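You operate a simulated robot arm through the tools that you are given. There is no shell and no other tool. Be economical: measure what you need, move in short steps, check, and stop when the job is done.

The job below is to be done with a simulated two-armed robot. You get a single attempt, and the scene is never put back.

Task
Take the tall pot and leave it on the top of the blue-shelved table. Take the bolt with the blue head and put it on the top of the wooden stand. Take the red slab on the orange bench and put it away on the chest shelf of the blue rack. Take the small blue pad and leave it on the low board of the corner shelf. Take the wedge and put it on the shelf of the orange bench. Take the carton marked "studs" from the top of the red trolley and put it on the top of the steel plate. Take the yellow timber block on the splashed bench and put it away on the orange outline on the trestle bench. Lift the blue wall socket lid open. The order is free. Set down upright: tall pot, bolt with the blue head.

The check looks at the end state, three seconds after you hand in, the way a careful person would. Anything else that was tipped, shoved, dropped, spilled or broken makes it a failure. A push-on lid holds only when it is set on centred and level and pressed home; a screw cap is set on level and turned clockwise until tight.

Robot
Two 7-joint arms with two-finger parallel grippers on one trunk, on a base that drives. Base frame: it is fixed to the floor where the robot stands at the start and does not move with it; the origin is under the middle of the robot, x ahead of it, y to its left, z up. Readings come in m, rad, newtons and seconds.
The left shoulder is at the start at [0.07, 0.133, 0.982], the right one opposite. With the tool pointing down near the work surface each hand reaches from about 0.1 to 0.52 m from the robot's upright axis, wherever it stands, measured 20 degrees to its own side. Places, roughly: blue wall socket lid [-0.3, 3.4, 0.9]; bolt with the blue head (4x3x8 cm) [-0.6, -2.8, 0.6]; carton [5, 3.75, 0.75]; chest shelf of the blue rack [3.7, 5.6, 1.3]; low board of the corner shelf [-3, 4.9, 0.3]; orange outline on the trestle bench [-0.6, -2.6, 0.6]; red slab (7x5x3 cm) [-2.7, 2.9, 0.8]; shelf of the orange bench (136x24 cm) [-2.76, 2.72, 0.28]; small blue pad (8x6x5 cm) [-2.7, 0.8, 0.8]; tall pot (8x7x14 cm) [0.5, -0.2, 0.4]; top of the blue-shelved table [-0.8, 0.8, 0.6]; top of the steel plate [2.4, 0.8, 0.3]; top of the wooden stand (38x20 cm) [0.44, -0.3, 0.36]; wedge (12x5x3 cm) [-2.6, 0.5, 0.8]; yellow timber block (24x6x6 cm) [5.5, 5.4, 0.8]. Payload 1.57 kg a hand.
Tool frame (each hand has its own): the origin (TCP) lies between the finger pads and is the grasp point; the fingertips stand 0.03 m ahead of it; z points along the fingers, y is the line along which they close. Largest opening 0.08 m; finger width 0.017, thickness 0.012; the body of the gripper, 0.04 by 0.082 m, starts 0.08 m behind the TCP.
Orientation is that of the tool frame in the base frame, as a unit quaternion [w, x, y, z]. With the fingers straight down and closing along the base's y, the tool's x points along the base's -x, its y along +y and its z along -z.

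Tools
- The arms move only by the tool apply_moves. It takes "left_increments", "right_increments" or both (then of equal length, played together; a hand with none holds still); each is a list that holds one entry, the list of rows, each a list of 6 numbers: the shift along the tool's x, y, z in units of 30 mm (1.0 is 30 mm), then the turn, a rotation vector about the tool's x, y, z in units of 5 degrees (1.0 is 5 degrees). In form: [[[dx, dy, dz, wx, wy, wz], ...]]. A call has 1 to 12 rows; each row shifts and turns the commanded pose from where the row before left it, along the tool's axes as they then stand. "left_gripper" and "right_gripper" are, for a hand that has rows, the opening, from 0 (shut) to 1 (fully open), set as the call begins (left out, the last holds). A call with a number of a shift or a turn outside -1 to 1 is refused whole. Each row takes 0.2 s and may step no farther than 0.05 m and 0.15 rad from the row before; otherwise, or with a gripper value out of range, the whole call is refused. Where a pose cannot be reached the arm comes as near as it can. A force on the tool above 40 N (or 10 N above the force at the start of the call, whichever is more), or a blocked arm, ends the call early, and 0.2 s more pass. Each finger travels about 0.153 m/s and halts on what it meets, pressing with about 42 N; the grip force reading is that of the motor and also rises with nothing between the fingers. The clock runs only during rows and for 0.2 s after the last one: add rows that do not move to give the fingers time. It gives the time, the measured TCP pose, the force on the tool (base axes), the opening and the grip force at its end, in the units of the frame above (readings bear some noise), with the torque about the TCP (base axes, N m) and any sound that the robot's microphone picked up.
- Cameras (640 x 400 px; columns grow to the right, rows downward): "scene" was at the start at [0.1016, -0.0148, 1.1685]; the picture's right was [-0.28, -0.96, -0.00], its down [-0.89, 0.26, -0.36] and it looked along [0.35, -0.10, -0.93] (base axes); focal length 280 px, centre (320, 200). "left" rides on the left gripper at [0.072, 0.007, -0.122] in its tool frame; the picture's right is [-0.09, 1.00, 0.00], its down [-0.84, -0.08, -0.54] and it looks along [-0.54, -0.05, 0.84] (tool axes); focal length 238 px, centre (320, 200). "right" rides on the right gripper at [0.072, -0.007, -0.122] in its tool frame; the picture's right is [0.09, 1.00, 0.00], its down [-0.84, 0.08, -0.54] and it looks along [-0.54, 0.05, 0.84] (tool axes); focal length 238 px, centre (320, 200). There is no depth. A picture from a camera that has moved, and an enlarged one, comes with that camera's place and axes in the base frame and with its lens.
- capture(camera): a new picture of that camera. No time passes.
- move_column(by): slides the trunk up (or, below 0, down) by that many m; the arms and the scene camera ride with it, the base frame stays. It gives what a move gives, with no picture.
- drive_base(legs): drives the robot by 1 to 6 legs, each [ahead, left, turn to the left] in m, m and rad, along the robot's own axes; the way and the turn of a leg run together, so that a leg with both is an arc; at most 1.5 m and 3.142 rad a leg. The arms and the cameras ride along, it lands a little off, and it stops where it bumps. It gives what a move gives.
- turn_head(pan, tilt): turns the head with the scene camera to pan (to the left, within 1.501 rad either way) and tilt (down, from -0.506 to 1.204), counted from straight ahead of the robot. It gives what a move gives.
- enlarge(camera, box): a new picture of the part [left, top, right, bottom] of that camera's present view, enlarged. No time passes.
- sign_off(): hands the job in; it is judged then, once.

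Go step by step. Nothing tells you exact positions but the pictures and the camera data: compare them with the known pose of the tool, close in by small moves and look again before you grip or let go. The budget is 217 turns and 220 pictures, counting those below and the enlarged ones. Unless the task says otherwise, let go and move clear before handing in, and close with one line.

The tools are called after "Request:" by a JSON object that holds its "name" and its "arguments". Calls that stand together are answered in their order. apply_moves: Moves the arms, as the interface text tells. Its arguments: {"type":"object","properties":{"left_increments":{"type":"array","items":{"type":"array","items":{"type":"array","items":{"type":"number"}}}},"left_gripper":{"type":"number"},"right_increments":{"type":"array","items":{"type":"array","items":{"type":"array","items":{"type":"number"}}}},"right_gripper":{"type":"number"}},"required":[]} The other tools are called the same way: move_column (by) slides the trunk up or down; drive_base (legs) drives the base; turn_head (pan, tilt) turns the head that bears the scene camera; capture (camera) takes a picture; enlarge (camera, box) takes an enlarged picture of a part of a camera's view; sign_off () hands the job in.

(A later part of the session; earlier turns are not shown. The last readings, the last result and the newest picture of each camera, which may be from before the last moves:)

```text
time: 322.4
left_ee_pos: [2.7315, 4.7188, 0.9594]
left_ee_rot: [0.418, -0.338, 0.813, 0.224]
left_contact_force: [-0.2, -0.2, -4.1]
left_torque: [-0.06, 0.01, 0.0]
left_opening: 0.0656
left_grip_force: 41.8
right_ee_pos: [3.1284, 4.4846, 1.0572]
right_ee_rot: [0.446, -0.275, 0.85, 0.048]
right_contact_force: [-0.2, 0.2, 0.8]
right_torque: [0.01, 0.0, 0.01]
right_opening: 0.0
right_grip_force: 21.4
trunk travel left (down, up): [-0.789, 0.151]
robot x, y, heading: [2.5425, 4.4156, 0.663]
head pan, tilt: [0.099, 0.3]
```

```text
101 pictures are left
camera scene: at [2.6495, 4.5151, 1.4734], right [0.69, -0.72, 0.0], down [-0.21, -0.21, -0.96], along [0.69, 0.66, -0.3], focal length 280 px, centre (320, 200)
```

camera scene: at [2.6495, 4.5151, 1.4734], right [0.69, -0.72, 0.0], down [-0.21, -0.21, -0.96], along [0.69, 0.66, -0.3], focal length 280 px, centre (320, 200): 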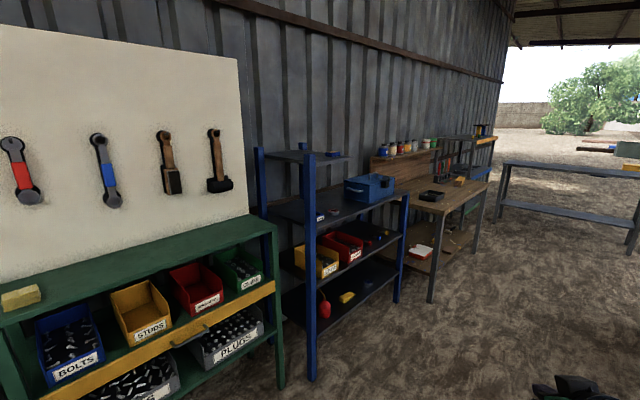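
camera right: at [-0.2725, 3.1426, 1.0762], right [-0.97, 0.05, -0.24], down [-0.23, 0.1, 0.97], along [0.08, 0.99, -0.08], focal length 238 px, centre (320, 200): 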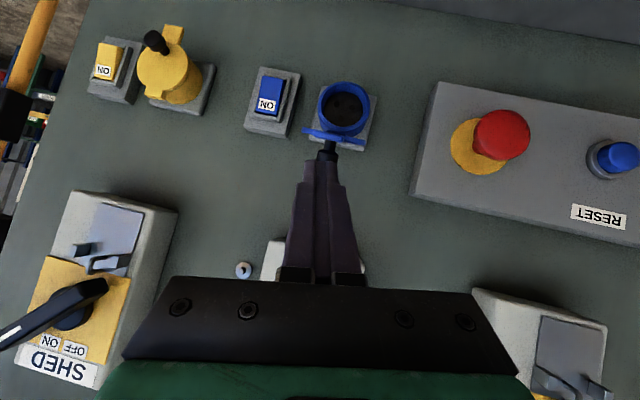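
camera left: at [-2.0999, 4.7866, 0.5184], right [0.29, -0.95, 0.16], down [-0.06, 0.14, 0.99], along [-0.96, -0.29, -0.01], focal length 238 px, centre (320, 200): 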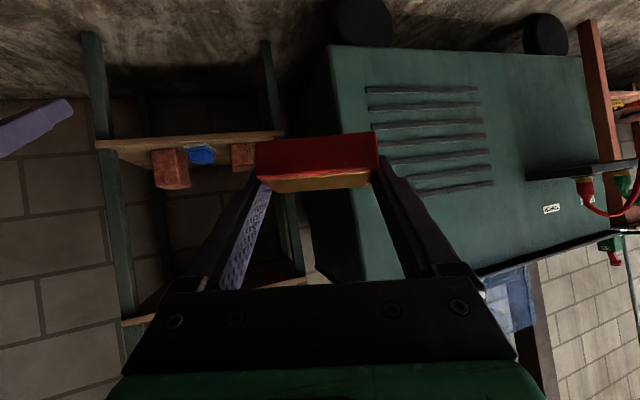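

The chest shelf of the blue rack looks like the small upper board (z≈1.27). I enlarge it and drive in front of the rack.

Request:
{"name": "enlarge", "arguments": {"camera": "scene", "box": [240, 130, 430, 260]}}

Request:
{"name": "drive_base", "arguments": {"legs": [[0, 0, 0.907], [0, -0.9, 0]]}}

Request:
{"name": "move_column", "arguments": {"by": 0.15}}

Request:
{"name": "turn_head", "arguments": {"pan": 0.0, "tilt": 0.3}}

Request:
{"name": "capture", "arguments": {"camera": "scene"}}

```text
3.08 times, centred on (335, 195) of scene
camera zoom: at [2.6495, 4.5151, 1.4734], right [0.69, -0.72, 0.0], down [-0.21, -0.21, -0.96], along [0.69, 0.66, -0.3], focal length 862 px, centre (274, 215)
```

zoom: 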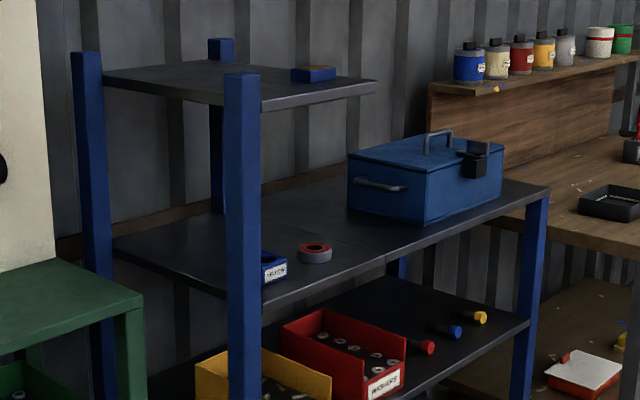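

```text
time: 329.5
left_ee_pos: [3.3219, 4.7607, 0.9595]
left_ee_rot: [-0.277, 0.662, -0.58, -0.384]
left_contact_force: [0.0, 0.1, -3.4]
left_torque: [-0.07, 0.01, -0.01]
left_opening: 0.0657
left_grip_force: 42.3
right_ee_pos: [3.7489, 4.9348, 1.0582]
right_ee_rot: [0.379, -0.624, 0.639, 0.241]
right_contact_force: [-0.8, 1.3, -0.4]
right_torque: [0.01, -0.02, 0.01]
right_opening: 0.0
right_grip_force: 20.8
trunk travel left (down, up): [-0.789, 0.151]
robot x, y, heading: [3.4514, 4.4302, 1.59]
head pan, tilt: [0.099, 0.3]
```

```text
time: 331.2
left_ee_pos: [3.322, 4.7631, 1.1091]
left_ee_rot: [-0.276, 0.663, -0.58, -0.385]
left_contact_force: [-0.1, -0.3, -4.1]
left_torque: [-0.07, -0.03, 0.02]
left_opening: 0.0657
left_grip_force: 42.3
right_ee_pos: [3.7492, 4.9356, 1.2083]
right_ee_rot: [0.379, -0.624, 0.639, 0.241]
right_contact_force: [-0.5, -0.1, -0.6]
right_torque: [0.04, 0.0, 0.0]
right_opening: 0.0
right_grip_force: 20.6
trunk travel left (down, up): [-0.939, 0.001]
robot x, y, heading: [3.449, 4.4309, 1.593]
head pan, tilt: [0.099, 0.3]
```

```text
time: 331.9
left_ee_pos: [3.3218, 4.7618, 1.109]
left_ee_rot: [-0.276, 0.663, -0.58, -0.384]
left_contact_force: [0.4, 0.0, -4.6]
left_torque: [-0.02, 0.0, 0.05]
left_opening: 0.0656
left_grip_force: 42.2
right_ee_pos: [3.7497, 4.9355, 1.2074]
right_ee_rot: [0.379, -0.623, 0.639, 0.242]
right_contact_force: [0.0, 1.0, -0.1]
right_torque: [0.0, 0.02, 0.04]
right_opening: 0.0
right_grip_force: 20.9
trunk travel left (down, up): [-0.939, 0.001]
robot x, y, heading: [3.4507, 4.4351, 1.587]
head pan, tilt: [0.0, 0.3]
```

```text
99 pictures are left
camera scene: at [3.4441, 4.5754, 1.6234], right [1.0, 0.02, 0.0], down [0.0, -0.3, -0.96], along [-0.01, 0.95, -0.3], focal length 280 px, centre (320, 200)
```

scene: 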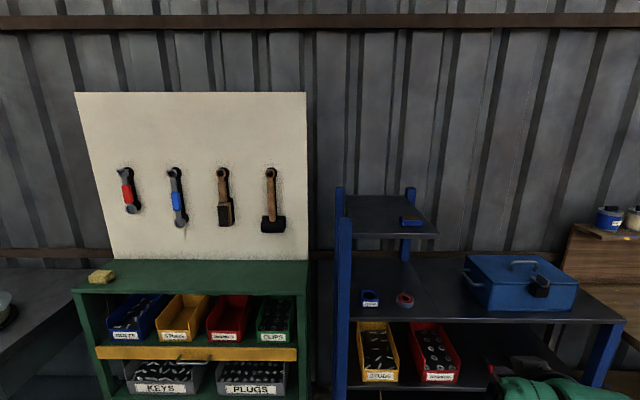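

The chest shelf spans about x 3.51–3.79, y 5.33–5.75 at z≈1.27, with a small blue item at the right. I raise the left arm (trunk is at its top) and correct its pitch.

Request:
{"name": "apply_moves", "arguments": {"left_increments": [[[-0.91, 0, -0.17, 0, 0, 0], [-0.91, 0, -0.17, 0, 0, 0], [-0.91, 0, -0.17, 0, 0, 0], [-0.91, 0, -0.17, 0, 0, 0], [-0.91, 0, -0.17, 0, 0, 0], [-0.91, 0, -0.17, 0, 0, 0], [-0.91, 0, -0.17, 0, 0, 0], [-0.91, 0, -0.17, 0, 0, 0], [-0.91, 0, -0.17, 0, 0, 0]]]}}

Request:
{"name": "apply_moves", "arguments": {"left_increments": [[[0, 0, 0, 0, 0.85, 0], [0, 0, 0, 0, 0.85, 0], [0, 0, 0, 0, 0, 0]]]}}

Request:
{"name": "capture", "arguments": {"camera": "left"}}

Request:
{"name": "capture", "arguments": {"camera": "scene"}}

```text
time: 332.6
left_ee_pos: [3.3498, 4.7756, 1.097]
left_ee_rot: [0.203, -0.625, 0.656, 0.372]
left_contact_force: [-0.5, 0.3, -4.3]
left_torque: [-0.02, 0.0, 0.05]
left_opening: 0.0659
left_grip_force: 42.1
right_ee_pos: [3.7501, 4.9362, 1.2078]
right_ee_rot: [0.378, -0.625, 0.639, 0.241]
right_contact_force: [-0.2, 0.8, 0.5]
right_torque: [-0.01, 0.0, -0.01]
right_opening: 0.0
right_grip_force: 21.1
trunk travel left (down, up): [-0.939, 0.001]
robot x, y, heading: [3.4482, 4.4318, 1.582]
head pan, tilt: [0.0, 0.3]
stopped in row 3 (left hand): the arm was blocked; the commanded pose is now the measured one
```

```text
time: 333.4
left_ee_pos: [3.342, 4.764, 1.0837]
left_ee_rot: [0.124, -0.602, 0.707, 0.35]
left_contact_force: [-0.6, -0.2, -3.3]
left_torque: [-0.01, -0.02, 0.0]
left_opening: 0.0656
left_grip_force: 41.9
right_ee_pos: [3.7488, 4.9347, 1.2074]
right_ee_rot: [0.379, -0.625, 0.639, 0.242]
right_contact_force: [-0.5, 0.0, -0.8]
right_torque: [0.0, 0.01, 0.02]
right_opening: 0.0
right_grip_force: 20.9
trunk travel left (down, up): [-0.939, 0.001]
robot x, y, heading: [3.4478, 4.4316, 1.587]
head pan, tilt: [0.0, 0.3]
stopped in row 3 (left hand): the arm was blocked; the commanded pose is now the measured one
```

```text
98 pictures are left
camera left: at [3.348, 4.6297, 1.1303], right [-0.91, 0.1, 0.4], down [0.41, 0.29, 0.87], along [-0.03, 0.95, -0.3], focal length 238 px, centre (320, 200)
```

left: 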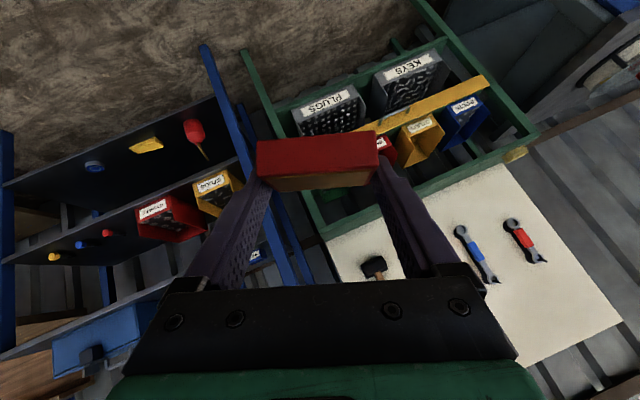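

```text
97 pictures are left
camera scene: at [3.4438, 4.5754, 1.6234], right [1.0, 0.01, 0.0], down [0.0, -0.3, -0.96], along [-0.01, 0.95, -0.3], focal length 280 px, centre (320, 200)
```

scene: 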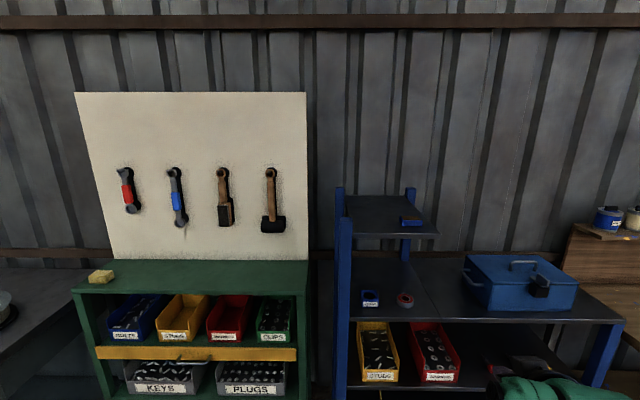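

The left arm is jammed near its body; I unfold it outward and forward first.

Request:
{"name": "apply_moves", "arguments": {"left_increments": [[[-0.07, 0.9, 0.5, 0, 0, 0], [-0.07, 0.9, 0.5, 0, 0, 0], [-0.07, 0.9, 0.5, 0, 0, 0], [-0.07, 0.9, 0.5, 0, 0, 0], [0, 0, 0, 0, 0, 0]]]}}

Request:
{"name": "apply_moves", "arguments": {"left_increments": [[[-0.5, 0.3, -0.3, 0, 0, 0], [-0.6, 0.3, 0, 0, 0, 0], [-0.6, 0.3, 0, 0, 0, 0], [-0.6, 0, 0, 0, 0, 0], [0, 0, 0, 0, 0, 0]]]}}

Request:
{"name": "turn_head", "arguments": {"pan": 0.4, "tilt": 0.8}}

Request:
{"name": "capture", "arguments": {"camera": "scene"}}

```text
time: 334.6
left_ee_pos: [3.2275, 4.8106, 1.0825]
left_ee_rot: [0.126, -0.603, 0.707, 0.348]
left_contact_force: [0.0, 0.0, -4.2]
left_torque: [0.01, -0.02, 0.0]
left_opening: 0.0657
left_grip_force: 41.8
right_ee_pos: [3.7492, 4.9353, 1.2081]
right_ee_rot: [0.378, -0.625, 0.639, 0.241]
right_contact_force: [-0.7, -0.7, -0.1]
right_torque: [0.02, 0.01, -0.02]
right_opening: 0.0
right_grip_force: 21.4
trunk travel left (down, up): [-0.939, 0.001]
robot x, y, heading: [3.4454, 4.431, 1.586]
head pan, tilt: [0.0, 0.3]
```

```text
time: 335.8
left_ee_pos: [3.2225, 4.8589, 1.1398]
left_ee_rot: [0.126, -0.603, 0.706, 0.349]
left_contact_force: [0.2, -0.2, -4.4]
left_torque: [-0.01, -0.03, -0.01]
left_opening: 0.0656
left_grip_force: 41.7
right_ee_pos: [3.7487, 4.9355, 1.2085]
right_ee_rot: [0.379, -0.625, 0.639, 0.241]
right_contact_force: [-0.9, 0.3, -0.4]
right_torque: [0.01, -0.02, 0.0]
right_opening: 0.0002
right_grip_force: 21.3
trunk travel left (down, up): [-0.939, 0.001]
robot x, y, heading: [3.4473, 4.4315, 1.583]
head pan, tilt: [0.0, 0.3]
```

```text
time: 336.7
left_ee_pos: [3.2214, 4.8587, 1.138]
left_ee_rot: [0.127, -0.603, 0.707, 0.349]
left_contact_force: [-0.9, -0.4, -4.7]
left_torque: [-0.02, -0.03, -0.03]
left_opening: 0.0656
left_grip_force: 42.0
right_ee_pos: [3.7489, 4.9355, 1.2078]
right_ee_rot: [0.379, -0.625, 0.638, 0.242]
right_contact_force: [0.4, -0.1, -1.4]
right_torque: [0.01, -0.01, 0.01]
right_opening: 0.0
right_grip_force: 21.8
trunk travel left (down, up): [-0.939, 0.001]
robot x, y, heading: [3.447, 4.4287, 1.584]
head pan, tilt: [0.4, 0.799]
```

```text
96 pictures are left
camera scene: at [3.4129, 4.5561, 1.5791], right [0.92, 0.4, 0.0], down [0.29, -0.66, -0.7], along [-0.28, 0.64, -0.72], focal length 280 px, centre (320, 200)
```

scene: 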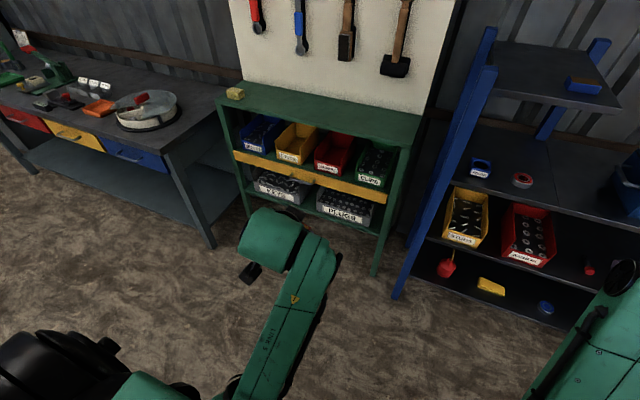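

The arm responds again. I raise it 0.2 m and rotate it back to the grasp orientation so the slab is level.

Request:
{"name": "apply_moves", "arguments": {"left_increments": [[[-0.67, 0.39, -0.8, 0, 0, 0], [-0.67, 0.39, -0.8, 0, 0, 0], [-0.67, 0.39, -0.8, 0, 0, 0], [-0.67, 0.39, -0.8, 0, 0, 0], [-0.67, 0.39, -0.8, 0, 0, 0], [-0.67, 0.39, -0.8, 0, 0, 0]]]}}

Request:
{"name": "apply_moves", "arguments": {"left_increments": [[[0, 0, 0, 0.272, -0.243, -0.818], [0, 0, 0, 0.272, -0.243, -0.818], [0, 0, 0, 0.272, -0.243, -0.818], [0, 0, 0, 0.272, -0.243, -0.818], [0, 0, 0, 0.272, -0.243, -0.818], [0, 0, 0, 0, 0, 0]]]}}

Request:
{"name": "capture", "arguments": {"camera": "left"}}

```text
time: 337.9
left_ee_pos: [3.1839, 4.8631, 1.2893]
left_ee_rot: [0.063, -0.603, 0.691, 0.392]
left_contact_force: [0.3, -0.4, -3.9]
left_torque: [-0.02, -0.04, -0.04]
left_opening: 0.0654
left_grip_force: 41.9
left hand out of reach, approached as far as the arm can: row 5
right_ee_pos: [3.7475, 4.9363, 1.2073]
right_ee_rot: [0.378, -0.625, 0.639, 0.242]
right_contact_force: [0.3, -0.4, 0.3]
right_torque: [0.0, 0.02, -0.01]
right_opening: 0.0
right_grip_force: 21.3
trunk travel left (down, up): [-0.939, 0.001]
robot x, y, heading: [3.4507, 4.4344, 1.584]
head pan, tilt: [0.4, 0.799]
stopped in row 5 (left hand): the arm was blocked; the commanded pose is now the measured one
```

```text
time: 339.1
left_ee_pos: [3.1486, 4.8565, 1.3004]
left_ee_rot: [-0.152, 0.683, -0.58, -0.416]
left_contact_force: [-0.2, -0.2, -3.8]
left_torque: [-0.01, -0.03, 0.0]
left_opening: 0.0656
left_grip_force: 42.1
right_ee_pos: [3.7492, 4.9359, 1.2086]
right_ee_rot: [0.38, -0.624, 0.639, 0.241]
right_contact_force: [-0.9, -0.1, -0.2]
right_torque: [-0.04, 0.0, -0.03]
right_opening: 0.0
right_grip_force: 20.9
trunk travel left (down, up): [-0.939, 0.001]
robot x, y, heading: [3.452, 4.4302, 1.586]
head pan, tilt: [0.4, 0.799]
stopped in row 6 (left hand): the arm was blocked; the commanded pose is now the measured one
```

```text
95 pictures are left
camera left: at [3.189, 4.7223, 1.323], right [-0.91, -0.22, 0.34], down [0.3, 0.2, 0.93], along [-0.27, 0.95, -0.12], focal length 238 px, centre (320, 200)
```

left: 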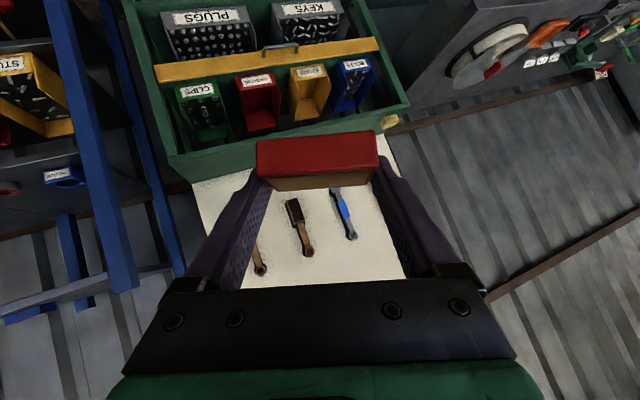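

Raising with this pose hits limits. I extend the arm further forward/inward, then level the slab.

Request:
{"name": "apply_moves", "arguments": {"left_increments": [[[-0.6, -0.4, 0.5, 0, 0, 0], [-0.6, -0.4, 0.5, 0, 0, 0], [-0.6, -0.4, 0.5, 0, 0, 0], [0, 0, 0, 0.6, 0.1, -0.25], [0, 0, 0, 0.6, 0.1, -0.25], [0, 0, 0, 0.6, 0.1, -0.25], [0, 0, 0, 0.6, 0.1, -0.25], [0, 0, 0, 0.6, 0.1, -0.2], [0, 0, 0, 0, 0, 0]]]}}

Request:
{"name": "capture", "arguments": {"camera": "left"}}

Request:
{"name": "turn_head", "arguments": {"pan": 0.4, "tilt": 0.9}}

Request:
{"name": "capture", "arguments": {"camera": "scene"}}

```text
time: 341.1
left_ee_pos: [3.1664, 4.9347, 1.3027]
left_ee_rot: [-0.251, 0.696, -0.595, -0.313]
left_contact_force: [-0.7, -0.6, -3.7]
left_torque: [-0.01, 0.02, 0.01]
left_opening: 0.0655
left_grip_force: 41.8
right_ee_pos: [3.7484, 4.9363, 1.2079]
right_ee_rot: [0.378, -0.625, 0.639, 0.241]
right_contact_force: [-0.5, 0.0, 1.0]
right_torque: [0.0, 0.03, -0.02]
right_opening: 0.0001
right_grip_force: 21.6
trunk travel left (down, up): [-0.939, 0.001]
robot x, y, heading: [3.4462, 4.4319, 1.589]
head pan, tilt: [0.4, 0.799]
```

```text
94 pictures are left
camera left: at [3.183, 4.7968, 1.3333], right [-0.99, -0.1, 0.09], down [0.07, 0.18, 0.98], along [-0.12, 0.98, -0.18], focal length 238 px, centre (320, 200)
```

left: 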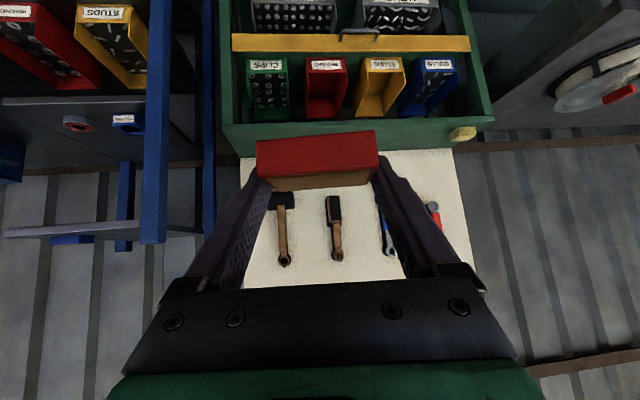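

```text
time: 341.8
left_ee_pos: [3.1661, 4.9346, 1.3033]
left_ee_rot: [-0.251, 0.696, -0.596, -0.313]
left_contact_force: [0.5, 0.0, -3.5]
left_torque: [-0.01, 0.02, 0.0]
left_opening: 0.0656
left_grip_force: 41.8
right_ee_pos: [3.7481, 4.936, 1.2077]
right_ee_rot: [0.379, -0.624, 0.639, 0.242]
right_contact_force: [0.0, 0.5, -0.5]
right_torque: [0.05, 0.04, 0.01]
right_opening: 0.0001
right_grip_force: 21.0
trunk travel left (down, up): [-0.939, 0.001]
robot x, y, heading: [3.4459, 4.4293, 1.586]
head pan, tilt: [0.4, 0.901]
```

```text
93 pictures are left
camera scene: at [3.4148, 4.5515, 1.5711], right [0.92, 0.4, 0.0], down [0.32, -0.72, -0.62], along [-0.25, 0.57, -0.78], focal length 280 px, centre (320, 200)
```

scene: 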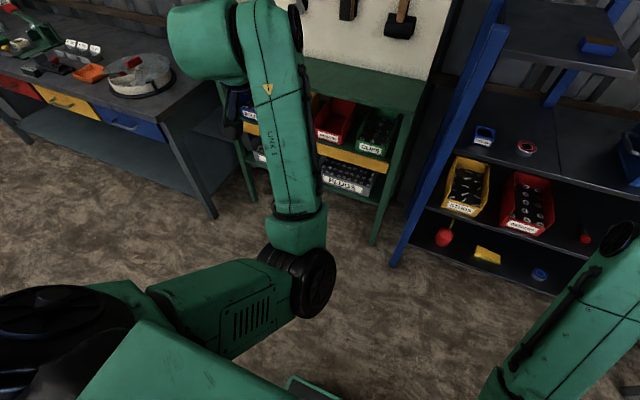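

The slab is level again at [3.17, 4.93, 1.30]. I raise it 3.5 cm more and tuck the right hand back so it won't touch the toolbox.

Request:
{"name": "apply_moves", "arguments": {"left_increments": [[[-0.43, 0, -0.4, 0, 0, 0], [-0.43, 0, -0.4, 0, 0, 0], [0, 0, 0, 0, 0, 0], [0, 0, 0, 0, 0, 0], [0, 0, 0, 0, 0, 0]]], "right_increments": [[[0.48, -0.46, -0.84, 0, 0, 0], [0.48, -0.46, -0.84, 0, 0, 0], [0.48, -0.46, -0.84, 0, 0, 0], [0.48, -0.46, -0.84, 0, 0, 0], [0.48, -0.46, -0.84, 0, 0, 0]]]}}

Request:
{"name": "drive_base", "arguments": {"legs": [[0.15, -0.455, 0]]}}

Request:
{"name": "capture", "arguments": {"camera": "left"}}

Request:
{"name": "turn_head", "arguments": {"pan": 0.2, "tilt": 0.5}}

Request:
{"name": "capture", "arguments": {"camera": "scene"}}

```text
time: 342.7
left_ee_pos: [3.1681, 4.9352, 1.3383]
left_ee_rot: [-0.25, 0.696, -0.597, -0.311]
left_contact_force: [-0.2, 0.1, -3.5]
left_torque: [-0.05, 0.03, 0.0]
left_opening: 0.0656
left_grip_force: 42.4
right_ee_pos: [3.8274, 4.8457, 1.2518]
right_ee_rot: [0.43, -0.624, 0.628, 0.179]
right_contact_force: [0.2, 0.5, 0.0]
right_torque: [-0.02, -0.03, -0.02]
right_opening: 0.0002
right_grip_force: 21.2
right hand out of reach, approached as far as the arm can: row 3, 4
trunk travel left (down, up): [-0.939, 0.001]
robot x, y, heading: [3.447, 4.4296, 1.583]
head pan, tilt: [0.4, 0.901]
stopped in row 4 (right hand): the arm was blocked; the commanded pose is now the measured one
```

```text
time: 345.6
left_ee_pos: [3.6192, 5.0911, 1.3391]
left_ee_rot: [-0.25, 0.697, -0.595, -0.312]
left_contact_force: [0.1, 0.1, -4.2]
left_torque: [0.01, 0.01, -0.03]
left_opening: 0.0655
left_grip_force: 41.6
right_ee_pos: [4.2783, 5.0015, 1.2539]
right_ee_rot: [0.432, -0.623, 0.628, 0.179]
right_contact_force: [-1.1, 0.4, -0.8]
right_torque: [0.0, -0.01, -0.04]
right_opening: 0.0001
right_grip_force: 20.6
trunk travel left (down, up): [-0.939, 0.001]
robot x, y, heading: [3.902, 4.5874, 1.58]
head pan, tilt: [0.4, 0.901]
```

```text
92 pictures are left
camera left: at [3.6357, 4.9537, 1.3687], right [-0.99, -0.1, 0.09], down [0.07, 0.18, 0.98], along [-0.12, 0.98, -0.18], focal length 238 px, centre (320, 200)
```

left: 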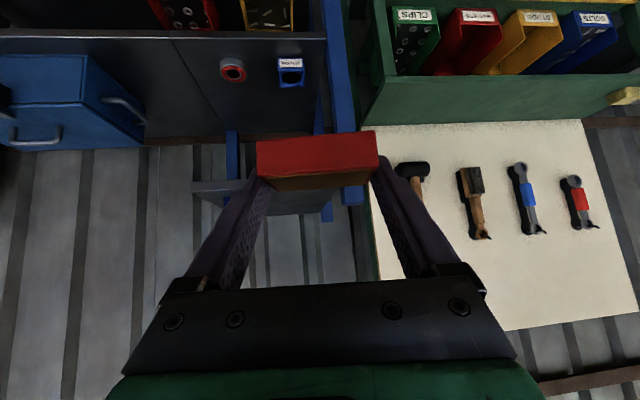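

```text
time: 346.4
left_ee_pos: [3.621, 5.0919, 1.3394]
left_ee_rot: [-0.249, 0.697, -0.596, -0.312]
left_contact_force: [-0.6, -0.1, -5.1]
left_torque: [-0.02, 0.02, -0.01]
left_opening: 0.0654
left_grip_force: 41.8
right_ee_pos: [4.2812, 5.0019, 1.2535]
right_ee_rot: [0.43, -0.623, 0.627, 0.181]
right_contact_force: [0.4, 0.7, 0.8]
right_torque: [0.01, 0.01, 0.01]
right_opening: 0.0003
right_grip_force: 21.4
trunk travel left (down, up): [-0.939, 0.001]
robot x, y, heading: [3.903, 4.5886, 1.583]
head pan, tilt: [0.201, 0.499]
```

```text
91 pictures are left
camera scene: at [3.8794, 4.7289, 1.6049], right [0.98, 0.21, 0.0], down [0.1, -0.47, -0.88], along [-0.19, 0.86, -0.48], focal length 280 px, centre (320, 200)
```

scene: 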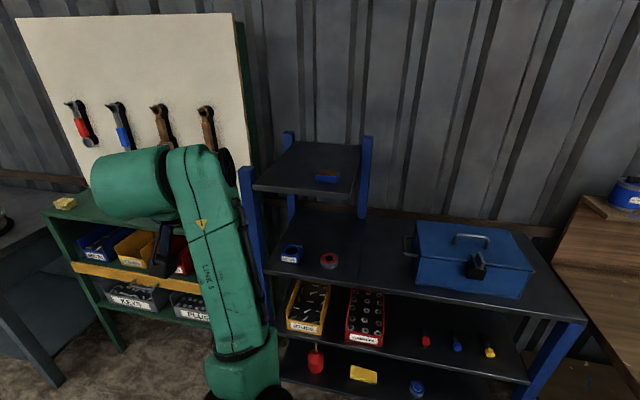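

The free spot is left of the small item: slab target ≈[3.63, 5.46]. I drive straight in 0.355 m.

Request:
{"name": "drive_base", "arguments": {"legs": [[0.355, -0.005, 0]]}}

Request:
{"name": "capture", "arguments": {"camera": "left"}}

Request:
{"name": "capture", "arguments": {"camera": "scene"}}

```text
time: 348.7
left_ee_pos: [3.6218, 5.4446, 1.3419]
left_ee_rot: [-0.251, 0.696, -0.596, -0.314]
left_contact_force: [0.0, -0.3, -3.1]
left_torque: [-0.02, -0.02, 0.0]
left_opening: 0.0654
left_grip_force: 41.5
right_ee_pos: [4.2806, 5.355, 1.2542]
right_ee_rot: [0.432, -0.621, 0.628, 0.18]
right_contact_force: [-0.8, 0.3, -0.6]
right_torque: [0.02, 0.02, 0.03]
right_opening: 0.0
right_grip_force: 21.0
trunk travel left (down, up): [-0.939, 0.001]
robot x, y, heading: [3.9001, 4.9445, 1.583]
head pan, tilt: [0.201, 0.499]
```

```text
90 pictures are left
camera left: at [3.6387, 5.3083, 1.3698], right [-0.99, -0.1, 0.09], down [0.07, 0.18, 0.98], along [-0.11, 0.98, -0.17], focal length 238 px, centre (320, 200)
```

left: 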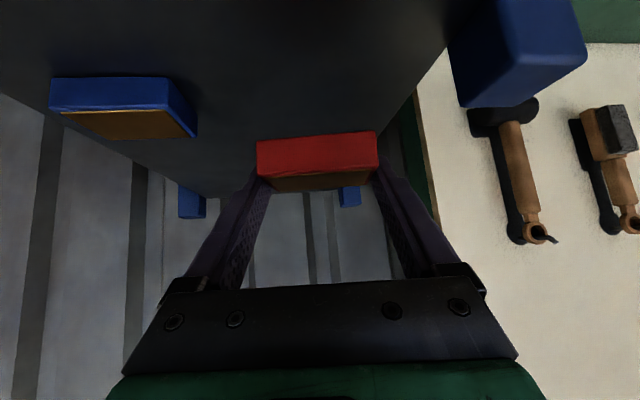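

```text
89 pictures are left
camera scene: at [3.8794, 5.0817, 1.6053], right [0.98, 0.21, 0.0], down [0.1, -0.47, -0.88], along [-0.19, 0.86, -0.48], focal length 280 px, centre (320, 200)
```

scene: 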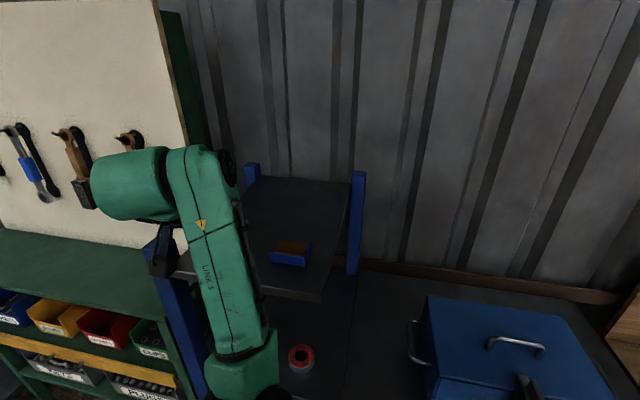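

Over the shelf, clear of the post and item. I lower with the trunk until touch.

Request:
{"name": "move_column", "arguments": {"by": -0.03}}

Request:
{"name": "apply_moves", "arguments": {"left_increments": [[[0.08, 0, 0.08, 0, 0, 0], [0.08, 0, 0.08, 0, 0, 0], [0.08, 0, 0.08, 0, 0, 0], [0.08, 0, 0.08, 0, 0, 0], [0, 0, 0, 0, 0, 0]]]}}

Request:
{"name": "capture", "arguments": {"camera": "left"}}

```text
time: 349.5
left_ee_pos: [3.6215, 5.4497, 1.3094]
left_ee_rot: [-0.251, 0.696, -0.596, -0.312]
left_contact_force: [-0.5, 1.3, -4.4]
left_torque: [0.0, 0.03, 0.01]
left_opening: 0.0657
left_grip_force: 41.6
right_ee_pos: [4.2812, 5.3574, 1.222]
right_ee_rot: [0.432, -0.621, 0.629, 0.179]
right_contact_force: [0.2, -0.1, -0.1]
right_torque: [0.0, -0.01, 0.0]
right_opening: 0.0001
right_grip_force: 21.5
trunk travel left (down, up): [-0.909, 0.031]
robot x, y, heading: [3.9011, 4.9439, 1.583]
head pan, tilt: [0.201, 0.499]
```

```text
time: 350.7
left_ee_pos: [3.6217, 5.4496, 1.2946]
left_ee_rot: [-0.251, 0.695, -0.597, -0.312]
left_contact_force: [-0.5, -0.1, -4.6]
left_torque: [-0.04, -0.01, -0.03]
left_opening: 0.0657
left_grip_force: 42.3
right_ee_pos: [4.2809, 5.3574, 1.2227]
right_ee_rot: [0.432, -0.622, 0.629, 0.179]
right_contact_force: [-0.3, 0.3, -0.2]
right_torque: [-0.03, 0.02, -0.02]
right_opening: 0.0
right_grip_force: 21.5
trunk travel left (down, up): [-0.909, 0.031]
robot x, y, heading: [3.9015, 4.9418, 1.586]
head pan, tilt: [0.201, 0.499]
```

```text
88 pictures are left
camera left: at [3.6385, 5.3117, 1.3244], right [-0.99, -0.1, 0.09], down [0.07, 0.19, 0.98], along [-0.11, 0.98, -0.18], focal length 238 px, centre (320, 200)
```

left: 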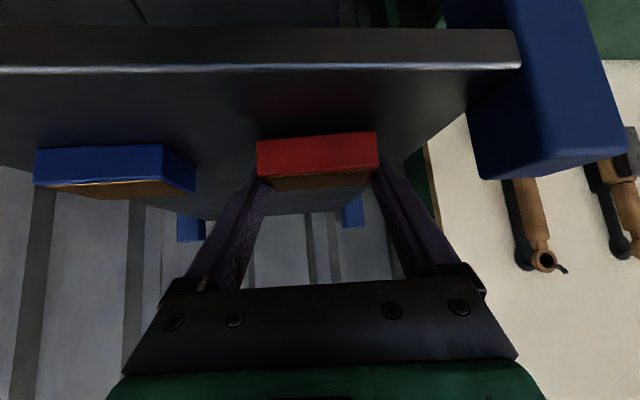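

Not yet touching; a few more millimetres.

Request:
{"name": "apply_moves", "arguments": {"left_increments": [[[0.08, 0, 0.08, 0, 0, 0], [0.08, 0, 0.08, 0, 0, 0], [0.08, 0, 0.08, 0, 0, 0], [0.04, 0, 0.04, 0, 0, 0], [0, 0, 0, 0, 0, 0]]]}}

```text
time: 351.9
left_ee_pos: [3.6216, 5.4486, 1.2865]
left_ee_rot: [-0.254, 0.693, -0.595, -0.317]
left_contact_force: [-5.2, 9.6, 29.3]
left_torque: [1.34, -0.56, 0.32]
left_opening: 0.0656
left_grip_force: 42.1
right_ee_pos: [4.2828, 5.3562, 1.2245]
right_ee_rot: [0.431, -0.622, 0.628, 0.181]
right_contact_force: [-0.6, -0.5, -0.1]
right_torque: [0.0, -0.03, -0.03]
right_opening: 0.0002
right_grip_force: 21.4
trunk travel left (down, up): [-0.909, 0.031]
robot x, y, heading: [3.9017, 4.9423, 1.584]
head pan, tilt: [0.201, 0.499]
```

Contact at 29 N. I open and back out along the tool axis, then drive back and check.

Request:
{"name": "apply_moves", "arguments": {"left_increments": [[[0, 0, 0, 0, 0, 0], [0, 0, 0, 0, 0, 0], [0, 0, 0, 0, 0, 0]]], "left_gripper": 1.0}}

Request:
{"name": "apply_moves", "arguments": {"left_increments": [[[0, 0, -0.4, 0, 0, 0], [0, 0, -0.6, 0, 0, 0], [0, 0, -0.6, 0, 0, 0]]]}}

Request:
{"name": "drive_base", "arguments": {"legs": [[-0.45, 0, 0]]}}

Request:
{"name": "capture", "arguments": {"camera": "scene"}}

```text
time: 352.7
left_ee_pos: [3.6188, 5.4473, 1.2877]
left_ee_rot: [-0.255, 0.694, -0.594, -0.317]
left_contact_force: [-11.0, 9.7, 33.4]
left_torque: [1.05, -0.87, 0.91]
left_opening: 0.0717
left_grip_force: 0.1
right_ee_pos: [4.2806, 5.3549, 1.2246]
right_ee_rot: [0.432, -0.622, 0.628, 0.18]
right_contact_force: [-1.5, 1.2, -0.7]
right_torque: [0.02, -0.03, 0.0]
right_opening: 0.0003
right_grip_force: 21.2
trunk travel left (down, up): [-0.909, 0.031]
robot x, y, heading: [3.9026, 4.9479, 1.582]
head pan, tilt: [0.201, 0.499]
```

```text
time: 353.5
left_ee_pos: [3.623, 5.4208, 1.3085]
left_ee_rot: [-0.244, 0.697, -0.595, -0.318]
left_contact_force: [-0.5, -0.3, 0.5]
left_torque: [0.0, 0.0, 0.03]
left_opening: 0.08
left_grip_force: 0.0
left hand out of reach, approached as far as the arm can: row 3
right_ee_pos: [4.2814, 5.3568, 1.2232]
right_ee_rot: [0.431, -0.622, 0.628, 0.18]
right_contact_force: [0.0, -0.3, 0.7]
right_torque: [0.01, -0.02, 0.0]
right_opening: 0.0001
right_grip_force: 21.0
trunk travel left (down, up): [-0.909, 0.031]
robot x, y, heading: [3.9021, 4.9425, 1.584]
head pan, tilt: [0.201, 0.499]
```

```text
time: 356.2
left_ee_pos: [3.6247, 4.9693, 1.3098]
left_ee_rot: [-0.244, 0.7, -0.591, -0.319]
left_contact_force: [-0.3, 0.3, 0.3]
left_torque: [-0.02, 0.03, -0.01]
left_opening: 0.0801
left_grip_force: 0.1
right_ee_pos: [4.2834, 4.9128, 1.2219]
right_ee_rot: [0.43, -0.625, 0.625, 0.182]
right_contact_force: [0.1, 0.5, 1.0]
right_torque: [-0.04, 0.02, 0.02]
right_opening: 0.0001
right_grip_force: 21.9
trunk travel left (down, up): [-0.909, 0.031]
robot x, y, heading: [3.9083, 4.4934, 1.601]
head pan, tilt: [0.201, 0.499]
```

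```text
87 pictures are left
camera scene: at [3.8863, 4.6359, 1.5748], right [0.97, 0.22, 0.0], down [0.11, -0.47, -0.88], along [-0.2, 0.86, -0.48], focal length 280 px, centre (320, 200)
```

scene: 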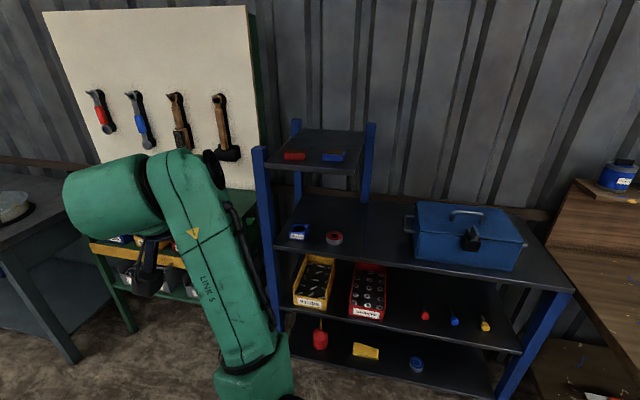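

The red slab lies on the chest shelf. Next I drive east to look at the splashed bench and the red trolley.

Request:
{"name": "drive_base", "arguments": {"legs": [[-0.1, -1.0, -0.03]]}}

Request:
{"name": "move_column", "arguments": {"by": -0.2}}

Request:
{"name": "turn_head", "arguments": {"pan": -0.3, "tilt": 0.4}}

Request:
{"name": "capture", "arguments": {"camera": "scene"}}

Request:
{"name": "turn_head", "arguments": {"pan": -1.5, "tilt": 0.5}}

Request:
{"name": "capture", "arguments": {"camera": "scene"}}

```text
time: 361.5
left_ee_pos: [4.6448, 4.8894, 1.3096]
left_ee_rot: [-0.247, 0.696, -0.595, -0.318]
left_contact_force: [-0.8, -0.8, -0.2]
left_torque: [0.02, 0.04, -0.01]
left_opening: 0.08
left_grip_force: 0.0
right_ee_pos: [5.3055, 4.8234, 1.2237]
right_ee_rot: [0.432, -0.621, 0.629, 0.179]
right_contact_force: [-0.3, -0.4, 0.6]
right_torque: [0.0, 0.04, 0.01]
right_opening: 0.0001
right_grip_force: 21.4
trunk travel left (down, up): [-0.909, 0.031]
robot x, y, heading: [4.9222, 4.4105, 1.577]
head pan, tilt: [0.201, 0.499]
```

```text
time: 363.6
left_ee_pos: [4.6446, 4.8899, 1.1093]
left_ee_rot: [-0.247, 0.696, -0.594, -0.32]
left_contact_force: [0.4, 0.0, 0.4]
left_torque: [0.0, 0.0, -0.01]
left_opening: 0.0799
left_grip_force: 0.1
right_ee_pos: [5.3061, 4.8225, 1.0229]
right_ee_rot: [0.431, -0.621, 0.629, 0.179]
right_contact_force: [-0.1, 0.3, 0.5]
right_torque: [0.0, 0.0, -0.01]
right_opening: 0.0001
right_grip_force: 21.0
trunk travel left (down, up): [-0.709, 0.231]
robot x, y, heading: [4.9283, 4.412, 1.581]
head pan, tilt: [0.201, 0.499]
```

```text
time: 364.6
left_ee_pos: [4.6446, 4.8894, 1.1102]
left_ee_rot: [-0.245, 0.697, -0.594, -0.319]
left_contact_force: [0.6, 0.3, 0.0]
left_torque: [0.02, 0.02, 0.02]
left_opening: 0.08
left_grip_force: 0.2
right_ee_pos: [5.3058, 4.8233, 1.0234]
right_ee_rot: [0.432, -0.62, 0.63, 0.179]
right_contact_force: [0.2, 0.8, -0.2]
right_torque: [0.03, -0.03, 0.02]
right_opening: 0.0001
right_grip_force: 21.4
trunk travel left (down, up): [-0.709, 0.231]
robot x, y, heading: [4.9265, 4.4123, 1.583]
head pan, tilt: [-0.3, 0.4]
```

```text
86 pictures are left
camera scene: at [4.9486, 4.5519, 1.3842], right [0.96, -0.29, 0.0], down [-0.11, -0.37, -0.92], along [0.26, 0.88, -0.39], focal length 280 px, centre (320, 200)
```

scene: 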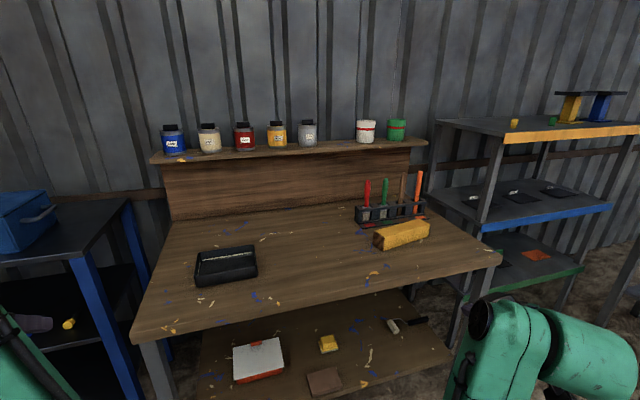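

```text
time: 366.0
left_ee_pos: [4.645, 4.8894, 1.1103]
left_ee_rot: [-0.246, 0.696, -0.594, -0.319]
left_contact_force: [-0.3, 0.5, -0.2]
left_torque: [-0.01, 0.0, 0.0]
left_opening: 0.0801
left_grip_force: 0.2
right_ee_pos: [5.3055, 4.8229, 1.0222]
right_ee_rot: [0.431, -0.621, 0.63, 0.179]
right_contact_force: [0.0, 0.0, 0.1]
right_torque: [0.03, 0.0, -0.04]
right_opening: 0.0002
right_grip_force: 21.8
trunk travel left (down, up): [-0.709, 0.231]
robot x, y, heading: [4.9279, 4.4124, 1.579]
head pan, tilt: [-1.499, 0.499]
```

```text
85 pictures are left
camera scene: at [5.0128, 4.4705, 1.3751], right [0.08, -1.0, 0.0], down [-0.48, -0.04, -0.88], along [0.88, 0.07, -0.48], focal length 280 px, centre (320, 200)
```

scene: 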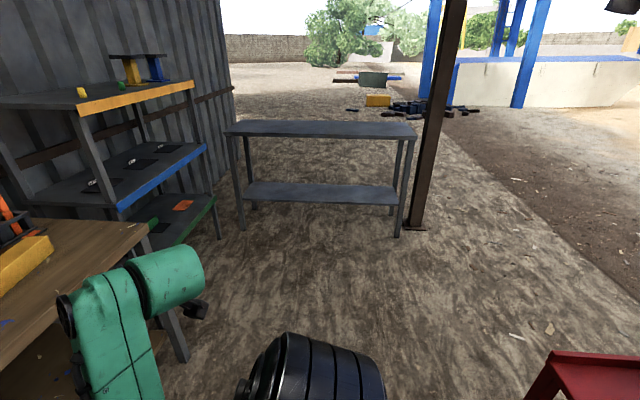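

The yellow block lies along x at ≈[5.56, 5.437] on the splashed bench (top z≈0.77). I bring both hands back to vertical, then yaw the right hand 90° to grip across the block.

Request:
{"name": "apply_moves", "arguments": {"right_increments": [[[0, 0, 0, -0.39, 0.94, -0.015], [0, 0, 0, -0.39, 0.94, -0.015], [0, 0, 0, -0.39, 0.94, -0.015], [0, 0, 0, -0.39, 0.94, -0.015], [0, 0, 0, -0.39, 0.94, -0.015], [0, 0, 0, -0.39, 0.94, -0.015], [0, 0, 0, -0.39, 0.94, -0.015], [0, 0, 0, -0.39, 0.94, -0.015], [0, 0, 0, -0.39, 0.94, -0.015], [0, 0, 0, -0.39, 0.94, -0.015], [0, 0, 0, -0.39, 0.94, -0.015]]], "left_increments": [[[0, 0, 0, 0.11, 0.86, 0.155], [0, 0, 0, 0.11, 0.86, 0.155], [0, 0, 0, 0.11, 0.86, 0.155], [0, 0, 0, 0.11, 0.86, 0.155], [0, 0, 0, 0.11, 0.86, 0.155], [0, 0, 0, 0.11, 0.86, 0.155], [0, 0, 0, 0.11, 0.86, 0.155], [0, 0, 0, 0.11, 0.86, 0.155], [0, 0, 0, 0.11, 0.86, 0.155], [0, 0, 0, 0.11, 0.86, 0.155], [0, 0, 0, 0.11, 0.86, 0.155]]], "right_gripper": 1.0}}

Request:
{"name": "apply_moves", "arguments": {"right_increments": [[[0, 0, 0, 0, 0, -1], [0, 0, 0, 0, 0, -1], [0, 0, 0, 0, 0, -1], [0, 0, 0, 0, 0, -1], [0, 0, 0, 0, 0, -1], [0, 0, 0, 0, 0, -1], [0, 0, 0, 0, 0, -1], [0, 0, 0, 0, 0, -1], [0, 0, 0, 0, 0, -1]]]}}

Request:
{"name": "apply_moves", "arguments": {"right_increments": [[[0, 0, 0, 0, 0, -1], [0, 0, 0, 0, 0, -1], [0, 0, 0, 0, 0, -1], [0, 0, 0, 0, 0, -1], [0, 0, 0, 0, 0, -1], [0, 0, 0, 0, 0, -1], [0, 0, 0, 0, 0, -1], [0, 0, 0, 0, 0, -1], [0, 0, 0, 0, 0, -1]]]}}

```text
time: 368.4
left_ee_pos: [4.6247, 4.9337, 1.0894]
left_ee_rot: [-0.002, -0.707, 0.707, 0.0]
left_contact_force: [-0.5, 0.3, -1.1]
left_torque: [-0.03, -0.02, 0.02]
left_opening: 0.08
left_grip_force: 0.0
left hand out of reach, approached as far as the arm can: row 1, 2, 3, 4, 5
right_ee_pos: [5.3052, 4.824, 1.0228]
right_ee_rot: [0.003, 0.708, -0.706, 0.001]
right_contact_force: [0.2, -0.7, 0.7]
right_torque: [0.02, -0.01, 0.01]
right_opening: 0.08
right_grip_force: 0.1
trunk travel left (down, up): [-0.709, 0.231]
robot x, y, heading: [4.9279, 4.4129, 1.581]
head pan, tilt: [-1.499, 0.499]
```

```text
time: 370.4
left_ee_pos: [4.6252, 4.9317, 1.0899]
left_ee_rot: [-0.001, -0.707, 0.707, 0.001]
left_contact_force: [0.2, -0.5, 1.1]
left_torque: [0.01, -0.02, -0.01]
left_opening: 0.0799
left_grip_force: 0.0
right_ee_pos: [5.3051, 4.8234, 1.0229]
right_ee_rot: [0.003, 0.925, -0.381, -0.001]
right_contact_force: [-0.7, 0.3, 0.0]
right_torque: [0.02, 0.01, 0.0]
right_opening: 0.08
right_grip_force: 0.0
trunk travel left (down, up): [-0.709, 0.231]
robot x, y, heading: [4.9251, 4.4084, 1.578]
head pan, tilt: [-1.499, 0.499]
```

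```text
time: 372.4
left_ee_pos: [4.6247, 4.9324, 1.0899]
left_ee_rot: [0.001, 0.707, -0.707, 0.0]
left_contact_force: [0.3, -0.6, -0.5]
left_torque: [0.0, 0.01, -0.03]
left_opening: 0.0801
left_grip_force: 0.1
right_ee_pos: [5.3053, 4.824, 1.0232]
right_ee_rot: [0.002, 1.0, 0.002, -0.001]
right_contact_force: [-0.7, 0.2, -0.6]
right_torque: [0.04, 0.03, -0.01]
right_opening: 0.0799
right_grip_force: 0.0
trunk travel left (down, up): [-0.709, 0.231]
robot x, y, heading: [4.9254, 4.4113, 1.583]
head pan, tilt: [-1.499, 0.499]
```

Both hands are vertical. I bring the right hand inward/forward and drive up to the bench.

Request:
{"name": "apply_moves", "arguments": {"right_increments": [[[-0.86, -0.35, 0, 0, 0, 0], [-0.86, -0.35, 0, 0, 0, 0], [-0.86, -0.35, 0, 0, 0, 0], [-0.86, -0.35, 0, 0, 0, 0], [-0.86, -0.35, 0, 0, 0, 0], [-0.86, -0.35, 0, 0, 0, 0], [-0.86, -0.35, 0, 0, 0, 0]]]}}

Request:
{"name": "drive_base", "arguments": {"legs": [[0, -0.435, 0], [0.52, 0, 0]]}}

Request:
{"name": "turn_head", "arguments": {"pan": -0.1, "tilt": 0.8}}

Request:
{"name": "capture", "arguments": {"camera": "scene"}}

Request:
{"name": "capture", "arguments": {"camera": "right"}}

```text
time: 374.0
left_ee_pos: [4.6235, 4.9322, 1.089]
left_ee_rot: [-0.001, -0.707, 0.707, -0.001]
left_contact_force: [-2.3, -0.2, 0.0]
left_torque: [0.01, 0.0, -0.01]
left_opening: 0.0802
left_grip_force: 0.1
right_ee_pos: [5.1814, 4.9457, 1.0193]
right_ee_rot: [0.002, 1.0, 0.001, 0.0]
right_contact_force: [-0.4, -0.7, 0.5]
right_torque: [0.03, 0.0, -0.03]
right_opening: 0.08
right_grip_force: 0.0
right hand out of reach, approached as far as the arm can: row 2, 3, 4, 5, 6, 7
trunk travel left (down, up): [-0.709, 0.231]
robot x, y, heading: [4.9276, 4.4105, 1.578]
head pan, tilt: [-1.499, 0.499]
```

```text
time: 379.3
left_ee_pos: [5.0533, 5.4625, 1.0905]
left_ee_rot: [0.0, -0.707, 0.707, -0.001]
left_contact_force: [-0.7, 0.2, 1.1]
left_torque: [-0.06, 0.04, 0.0]
left_opening: 0.0801
left_grip_force: 0.0
right_ee_pos: [5.6128, 5.4747, 1.0201]
right_ee_rot: [0.002, 1.0, 0.0, -0.003]
right_contact_force: [0.7, 0.1, 0.6]
right_torque: [0.0, 0.01, 0.0]
right_opening: 0.0798
right_grip_force: 0.1
trunk travel left (down, up): [-0.709, 0.231]
robot x, y, heading: [5.3486, 4.9454, 1.58]
head pan, tilt: [-1.499, 0.499]
```

```text
time: 380.8
left_ee_pos: [5.0527, 5.4629, 1.0906]
left_ee_rot: [-0.002, -0.707, 0.707, 0.0]
left_contact_force: [-0.6, -0.1, -0.4]
left_torque: [0.0, -0.01, 0.0]
left_opening: 0.0801
left_grip_force: 0.0
right_ee_pos: [5.6114, 5.4742, 1.0206]
right_ee_rot: [0.003, 1.0, 0.001, -0.002]
right_contact_force: [-0.3, 0.0, 0.5]
right_torque: [-0.01, 0.01, 0.0]
right_opening: 0.0801
right_grip_force: 0.1
trunk travel left (down, up): [-0.709, 0.231]
robot x, y, heading: [5.3502, 4.9396, 1.578]
head pan, tilt: [-0.099, 0.799]
```

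```text
84 pictures are left
camera scene: at [5.3586, 5.0733, 1.3491], right [1.0, -0.09, 0.0], down [-0.07, -0.71, -0.7], along [0.06, 0.69, -0.72], focal length 280 px, centre (320, 200)
```

scene: 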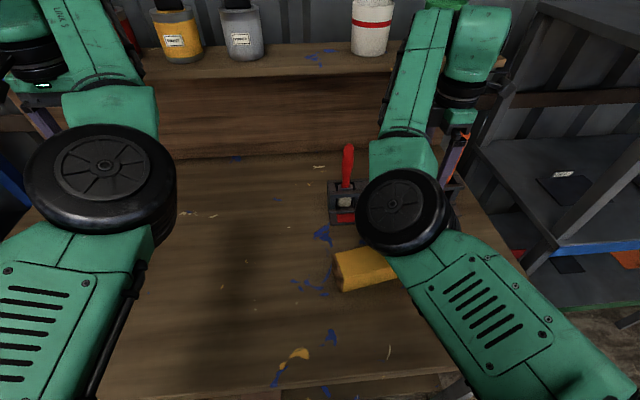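

```text
83 pictures are left
camera right: at [5.6845, 5.4823, 1.1423], right [0.09, -1.0, 0.0], down [-0.84, -0.08, 0.54], along [-0.54, -0.05, -0.84], focal length 238 px, centre (320, 200)
```

right: 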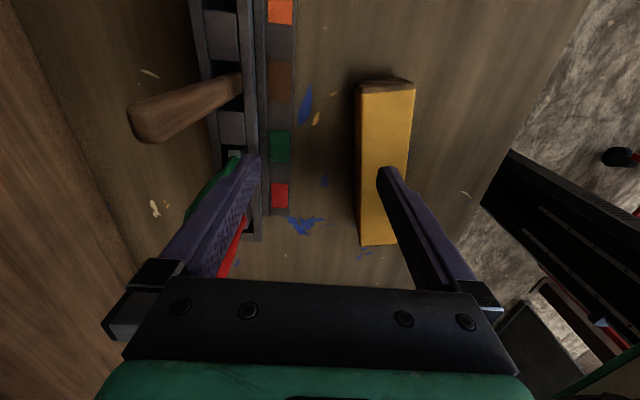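

The block is at ≈[5.53, 5.377], in front of the tool holder. I shift the hand over it and descend partway.

Request:
{"name": "apply_moves", "arguments": {"right_increments": [[[-0.6, 0.83, 0, 0, 0, 0], [-0.6, 0.83, 0, 0, 0, 0], [-0.6, 0.83, 0, 0, 0, 0], [-0.6, 0.83, 0, 0, 0, 0], [0, 0, 0.8, 0, 0, 0], [0, 0, 0.8, 0, 0, 0], [0, 0, 0.8, 0, 0, 0], [0, 0, 0.8, 0, 0, 0], [0, 0, 0, 0, 0, 0]]]}}

Request:
{"name": "capture", "arguments": {"camera": "right"}}

```text
time: 382.8
left_ee_pos: [5.0524, 5.4625, 1.0908]
left_ee_rot: [-0.001, -0.707, 0.707, 0.0]
left_contact_force: [0.3, -0.6, -0.1]
left_torque: [0.0, -0.04, -0.01]
left_opening: 0.08
left_grip_force: 0.2
right_ee_pos: [5.6124, 5.4746, 0.9238]
right_ee_rot: [0.002, 1.0, 0.001, -0.001]
right_contact_force: [0.4, -0.2, -0.1]
right_torque: [0.06, 0.0, 0.0]
right_opening: 0.0802
right_grip_force: 0.1
right hand out of reach, approached as far as the arm can: row 1, 2, 3, 4
trunk travel left (down, up): [-0.709, 0.231]
robot x, y, heading: [5.3558, 4.9389, 1.58]
head pan, tilt: [-0.099, 0.799]
```

```text
82 pictures are left
camera right: at [5.6848, 5.4822, 1.0451], right [0.09, -1.0, 0.0], down [-0.84, -0.08, 0.54], along [-0.54, -0.05, -0.84], focal length 238 px, centre (320, 200)
```

right: 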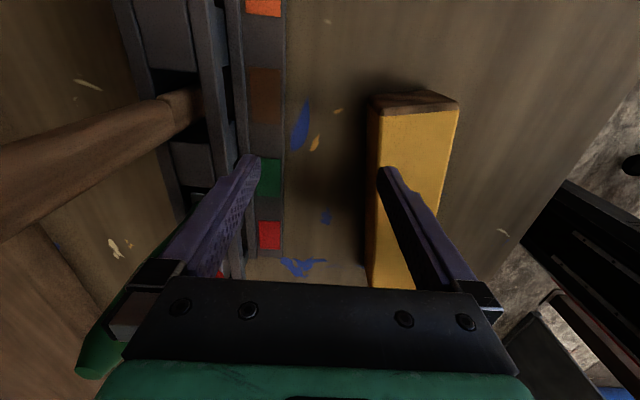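

The sideways part was refused, so I'm beside the tool holder. I go straight back up and use the base for the offset instead.

Request:
{"name": "apply_moves", "arguments": {"right_increments": [[[0, 0, -0.8, 0, 0, 0], [0, 0, -0.8, 0, 0, 0], [0, 0, -0.8, 0, 0, 0], [0, 0, -0.8, 0, 0, 0], [0, 0, 0, 0, 0, 0]]]}}

Request:
{"name": "drive_base", "arguments": {"legs": [[-0.098, 0.08, 0]]}}

Request:
{"name": "capture", "arguments": {"camera": "right"}}

```text
time: 384.0
left_ee_pos: [5.0538, 5.4622, 1.0903]
left_ee_rot: [0.002, 0.708, -0.707, 0.0]
left_contact_force: [0.5, -0.5, 0.1]
left_torque: [0.0, -0.01, -0.02]
left_opening: 0.08
left_grip_force: 0.0
right_ee_pos: [5.6127, 5.4741, 1.0196]
right_ee_rot: [0.002, 1.0, 0.0, -0.001]
right_contact_force: [-0.1, -0.9, 0.4]
right_torque: [0.03, 0.0, -0.01]
right_opening: 0.08
right_grip_force: 0.1
trunk travel left (down, up): [-0.709, 0.231]
robot x, y, heading: [5.3554, 4.9408, 1.581]
head pan, tilt: [-0.099, 0.799]
```

```text
time: 385.3
left_ee_pos: [4.9746, 5.3666, 1.0891]
left_ee_rot: [0.002, 0.708, -0.707, 0.001]
left_contact_force: [-0.1, -0.1, -0.6]
left_torque: [0.0, 0.0, 0.0]
left_opening: 0.0799
left_grip_force: 0.0
right_ee_pos: [5.5337, 5.3764, 1.0182]
right_ee_rot: [0.004, 1.0, 0.001, -0.002]
right_contact_force: [0.6, 0.4, 0.7]
right_torque: [0.0, -0.01, 0.03]
right_opening: 0.0799
right_grip_force: 0.0
trunk travel left (down, up): [-0.709, 0.231]
robot x, y, heading: [5.2733, 4.8441, 1.576]
head pan, tilt: [-0.099, 0.799]
```

```text
81 pictures are left
camera right: at [5.6064, 5.3852, 1.1407], right [0.09, -1.0, 0.01], down [-0.83, -0.08, 0.55], along [-0.54, -0.06, -0.84], focal length 238 px, centre (320, 200)
```

right: 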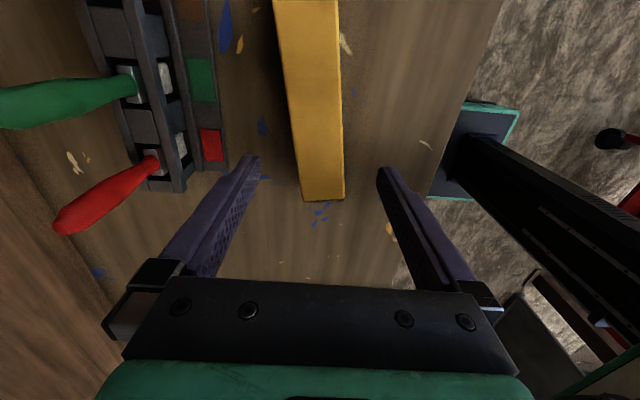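

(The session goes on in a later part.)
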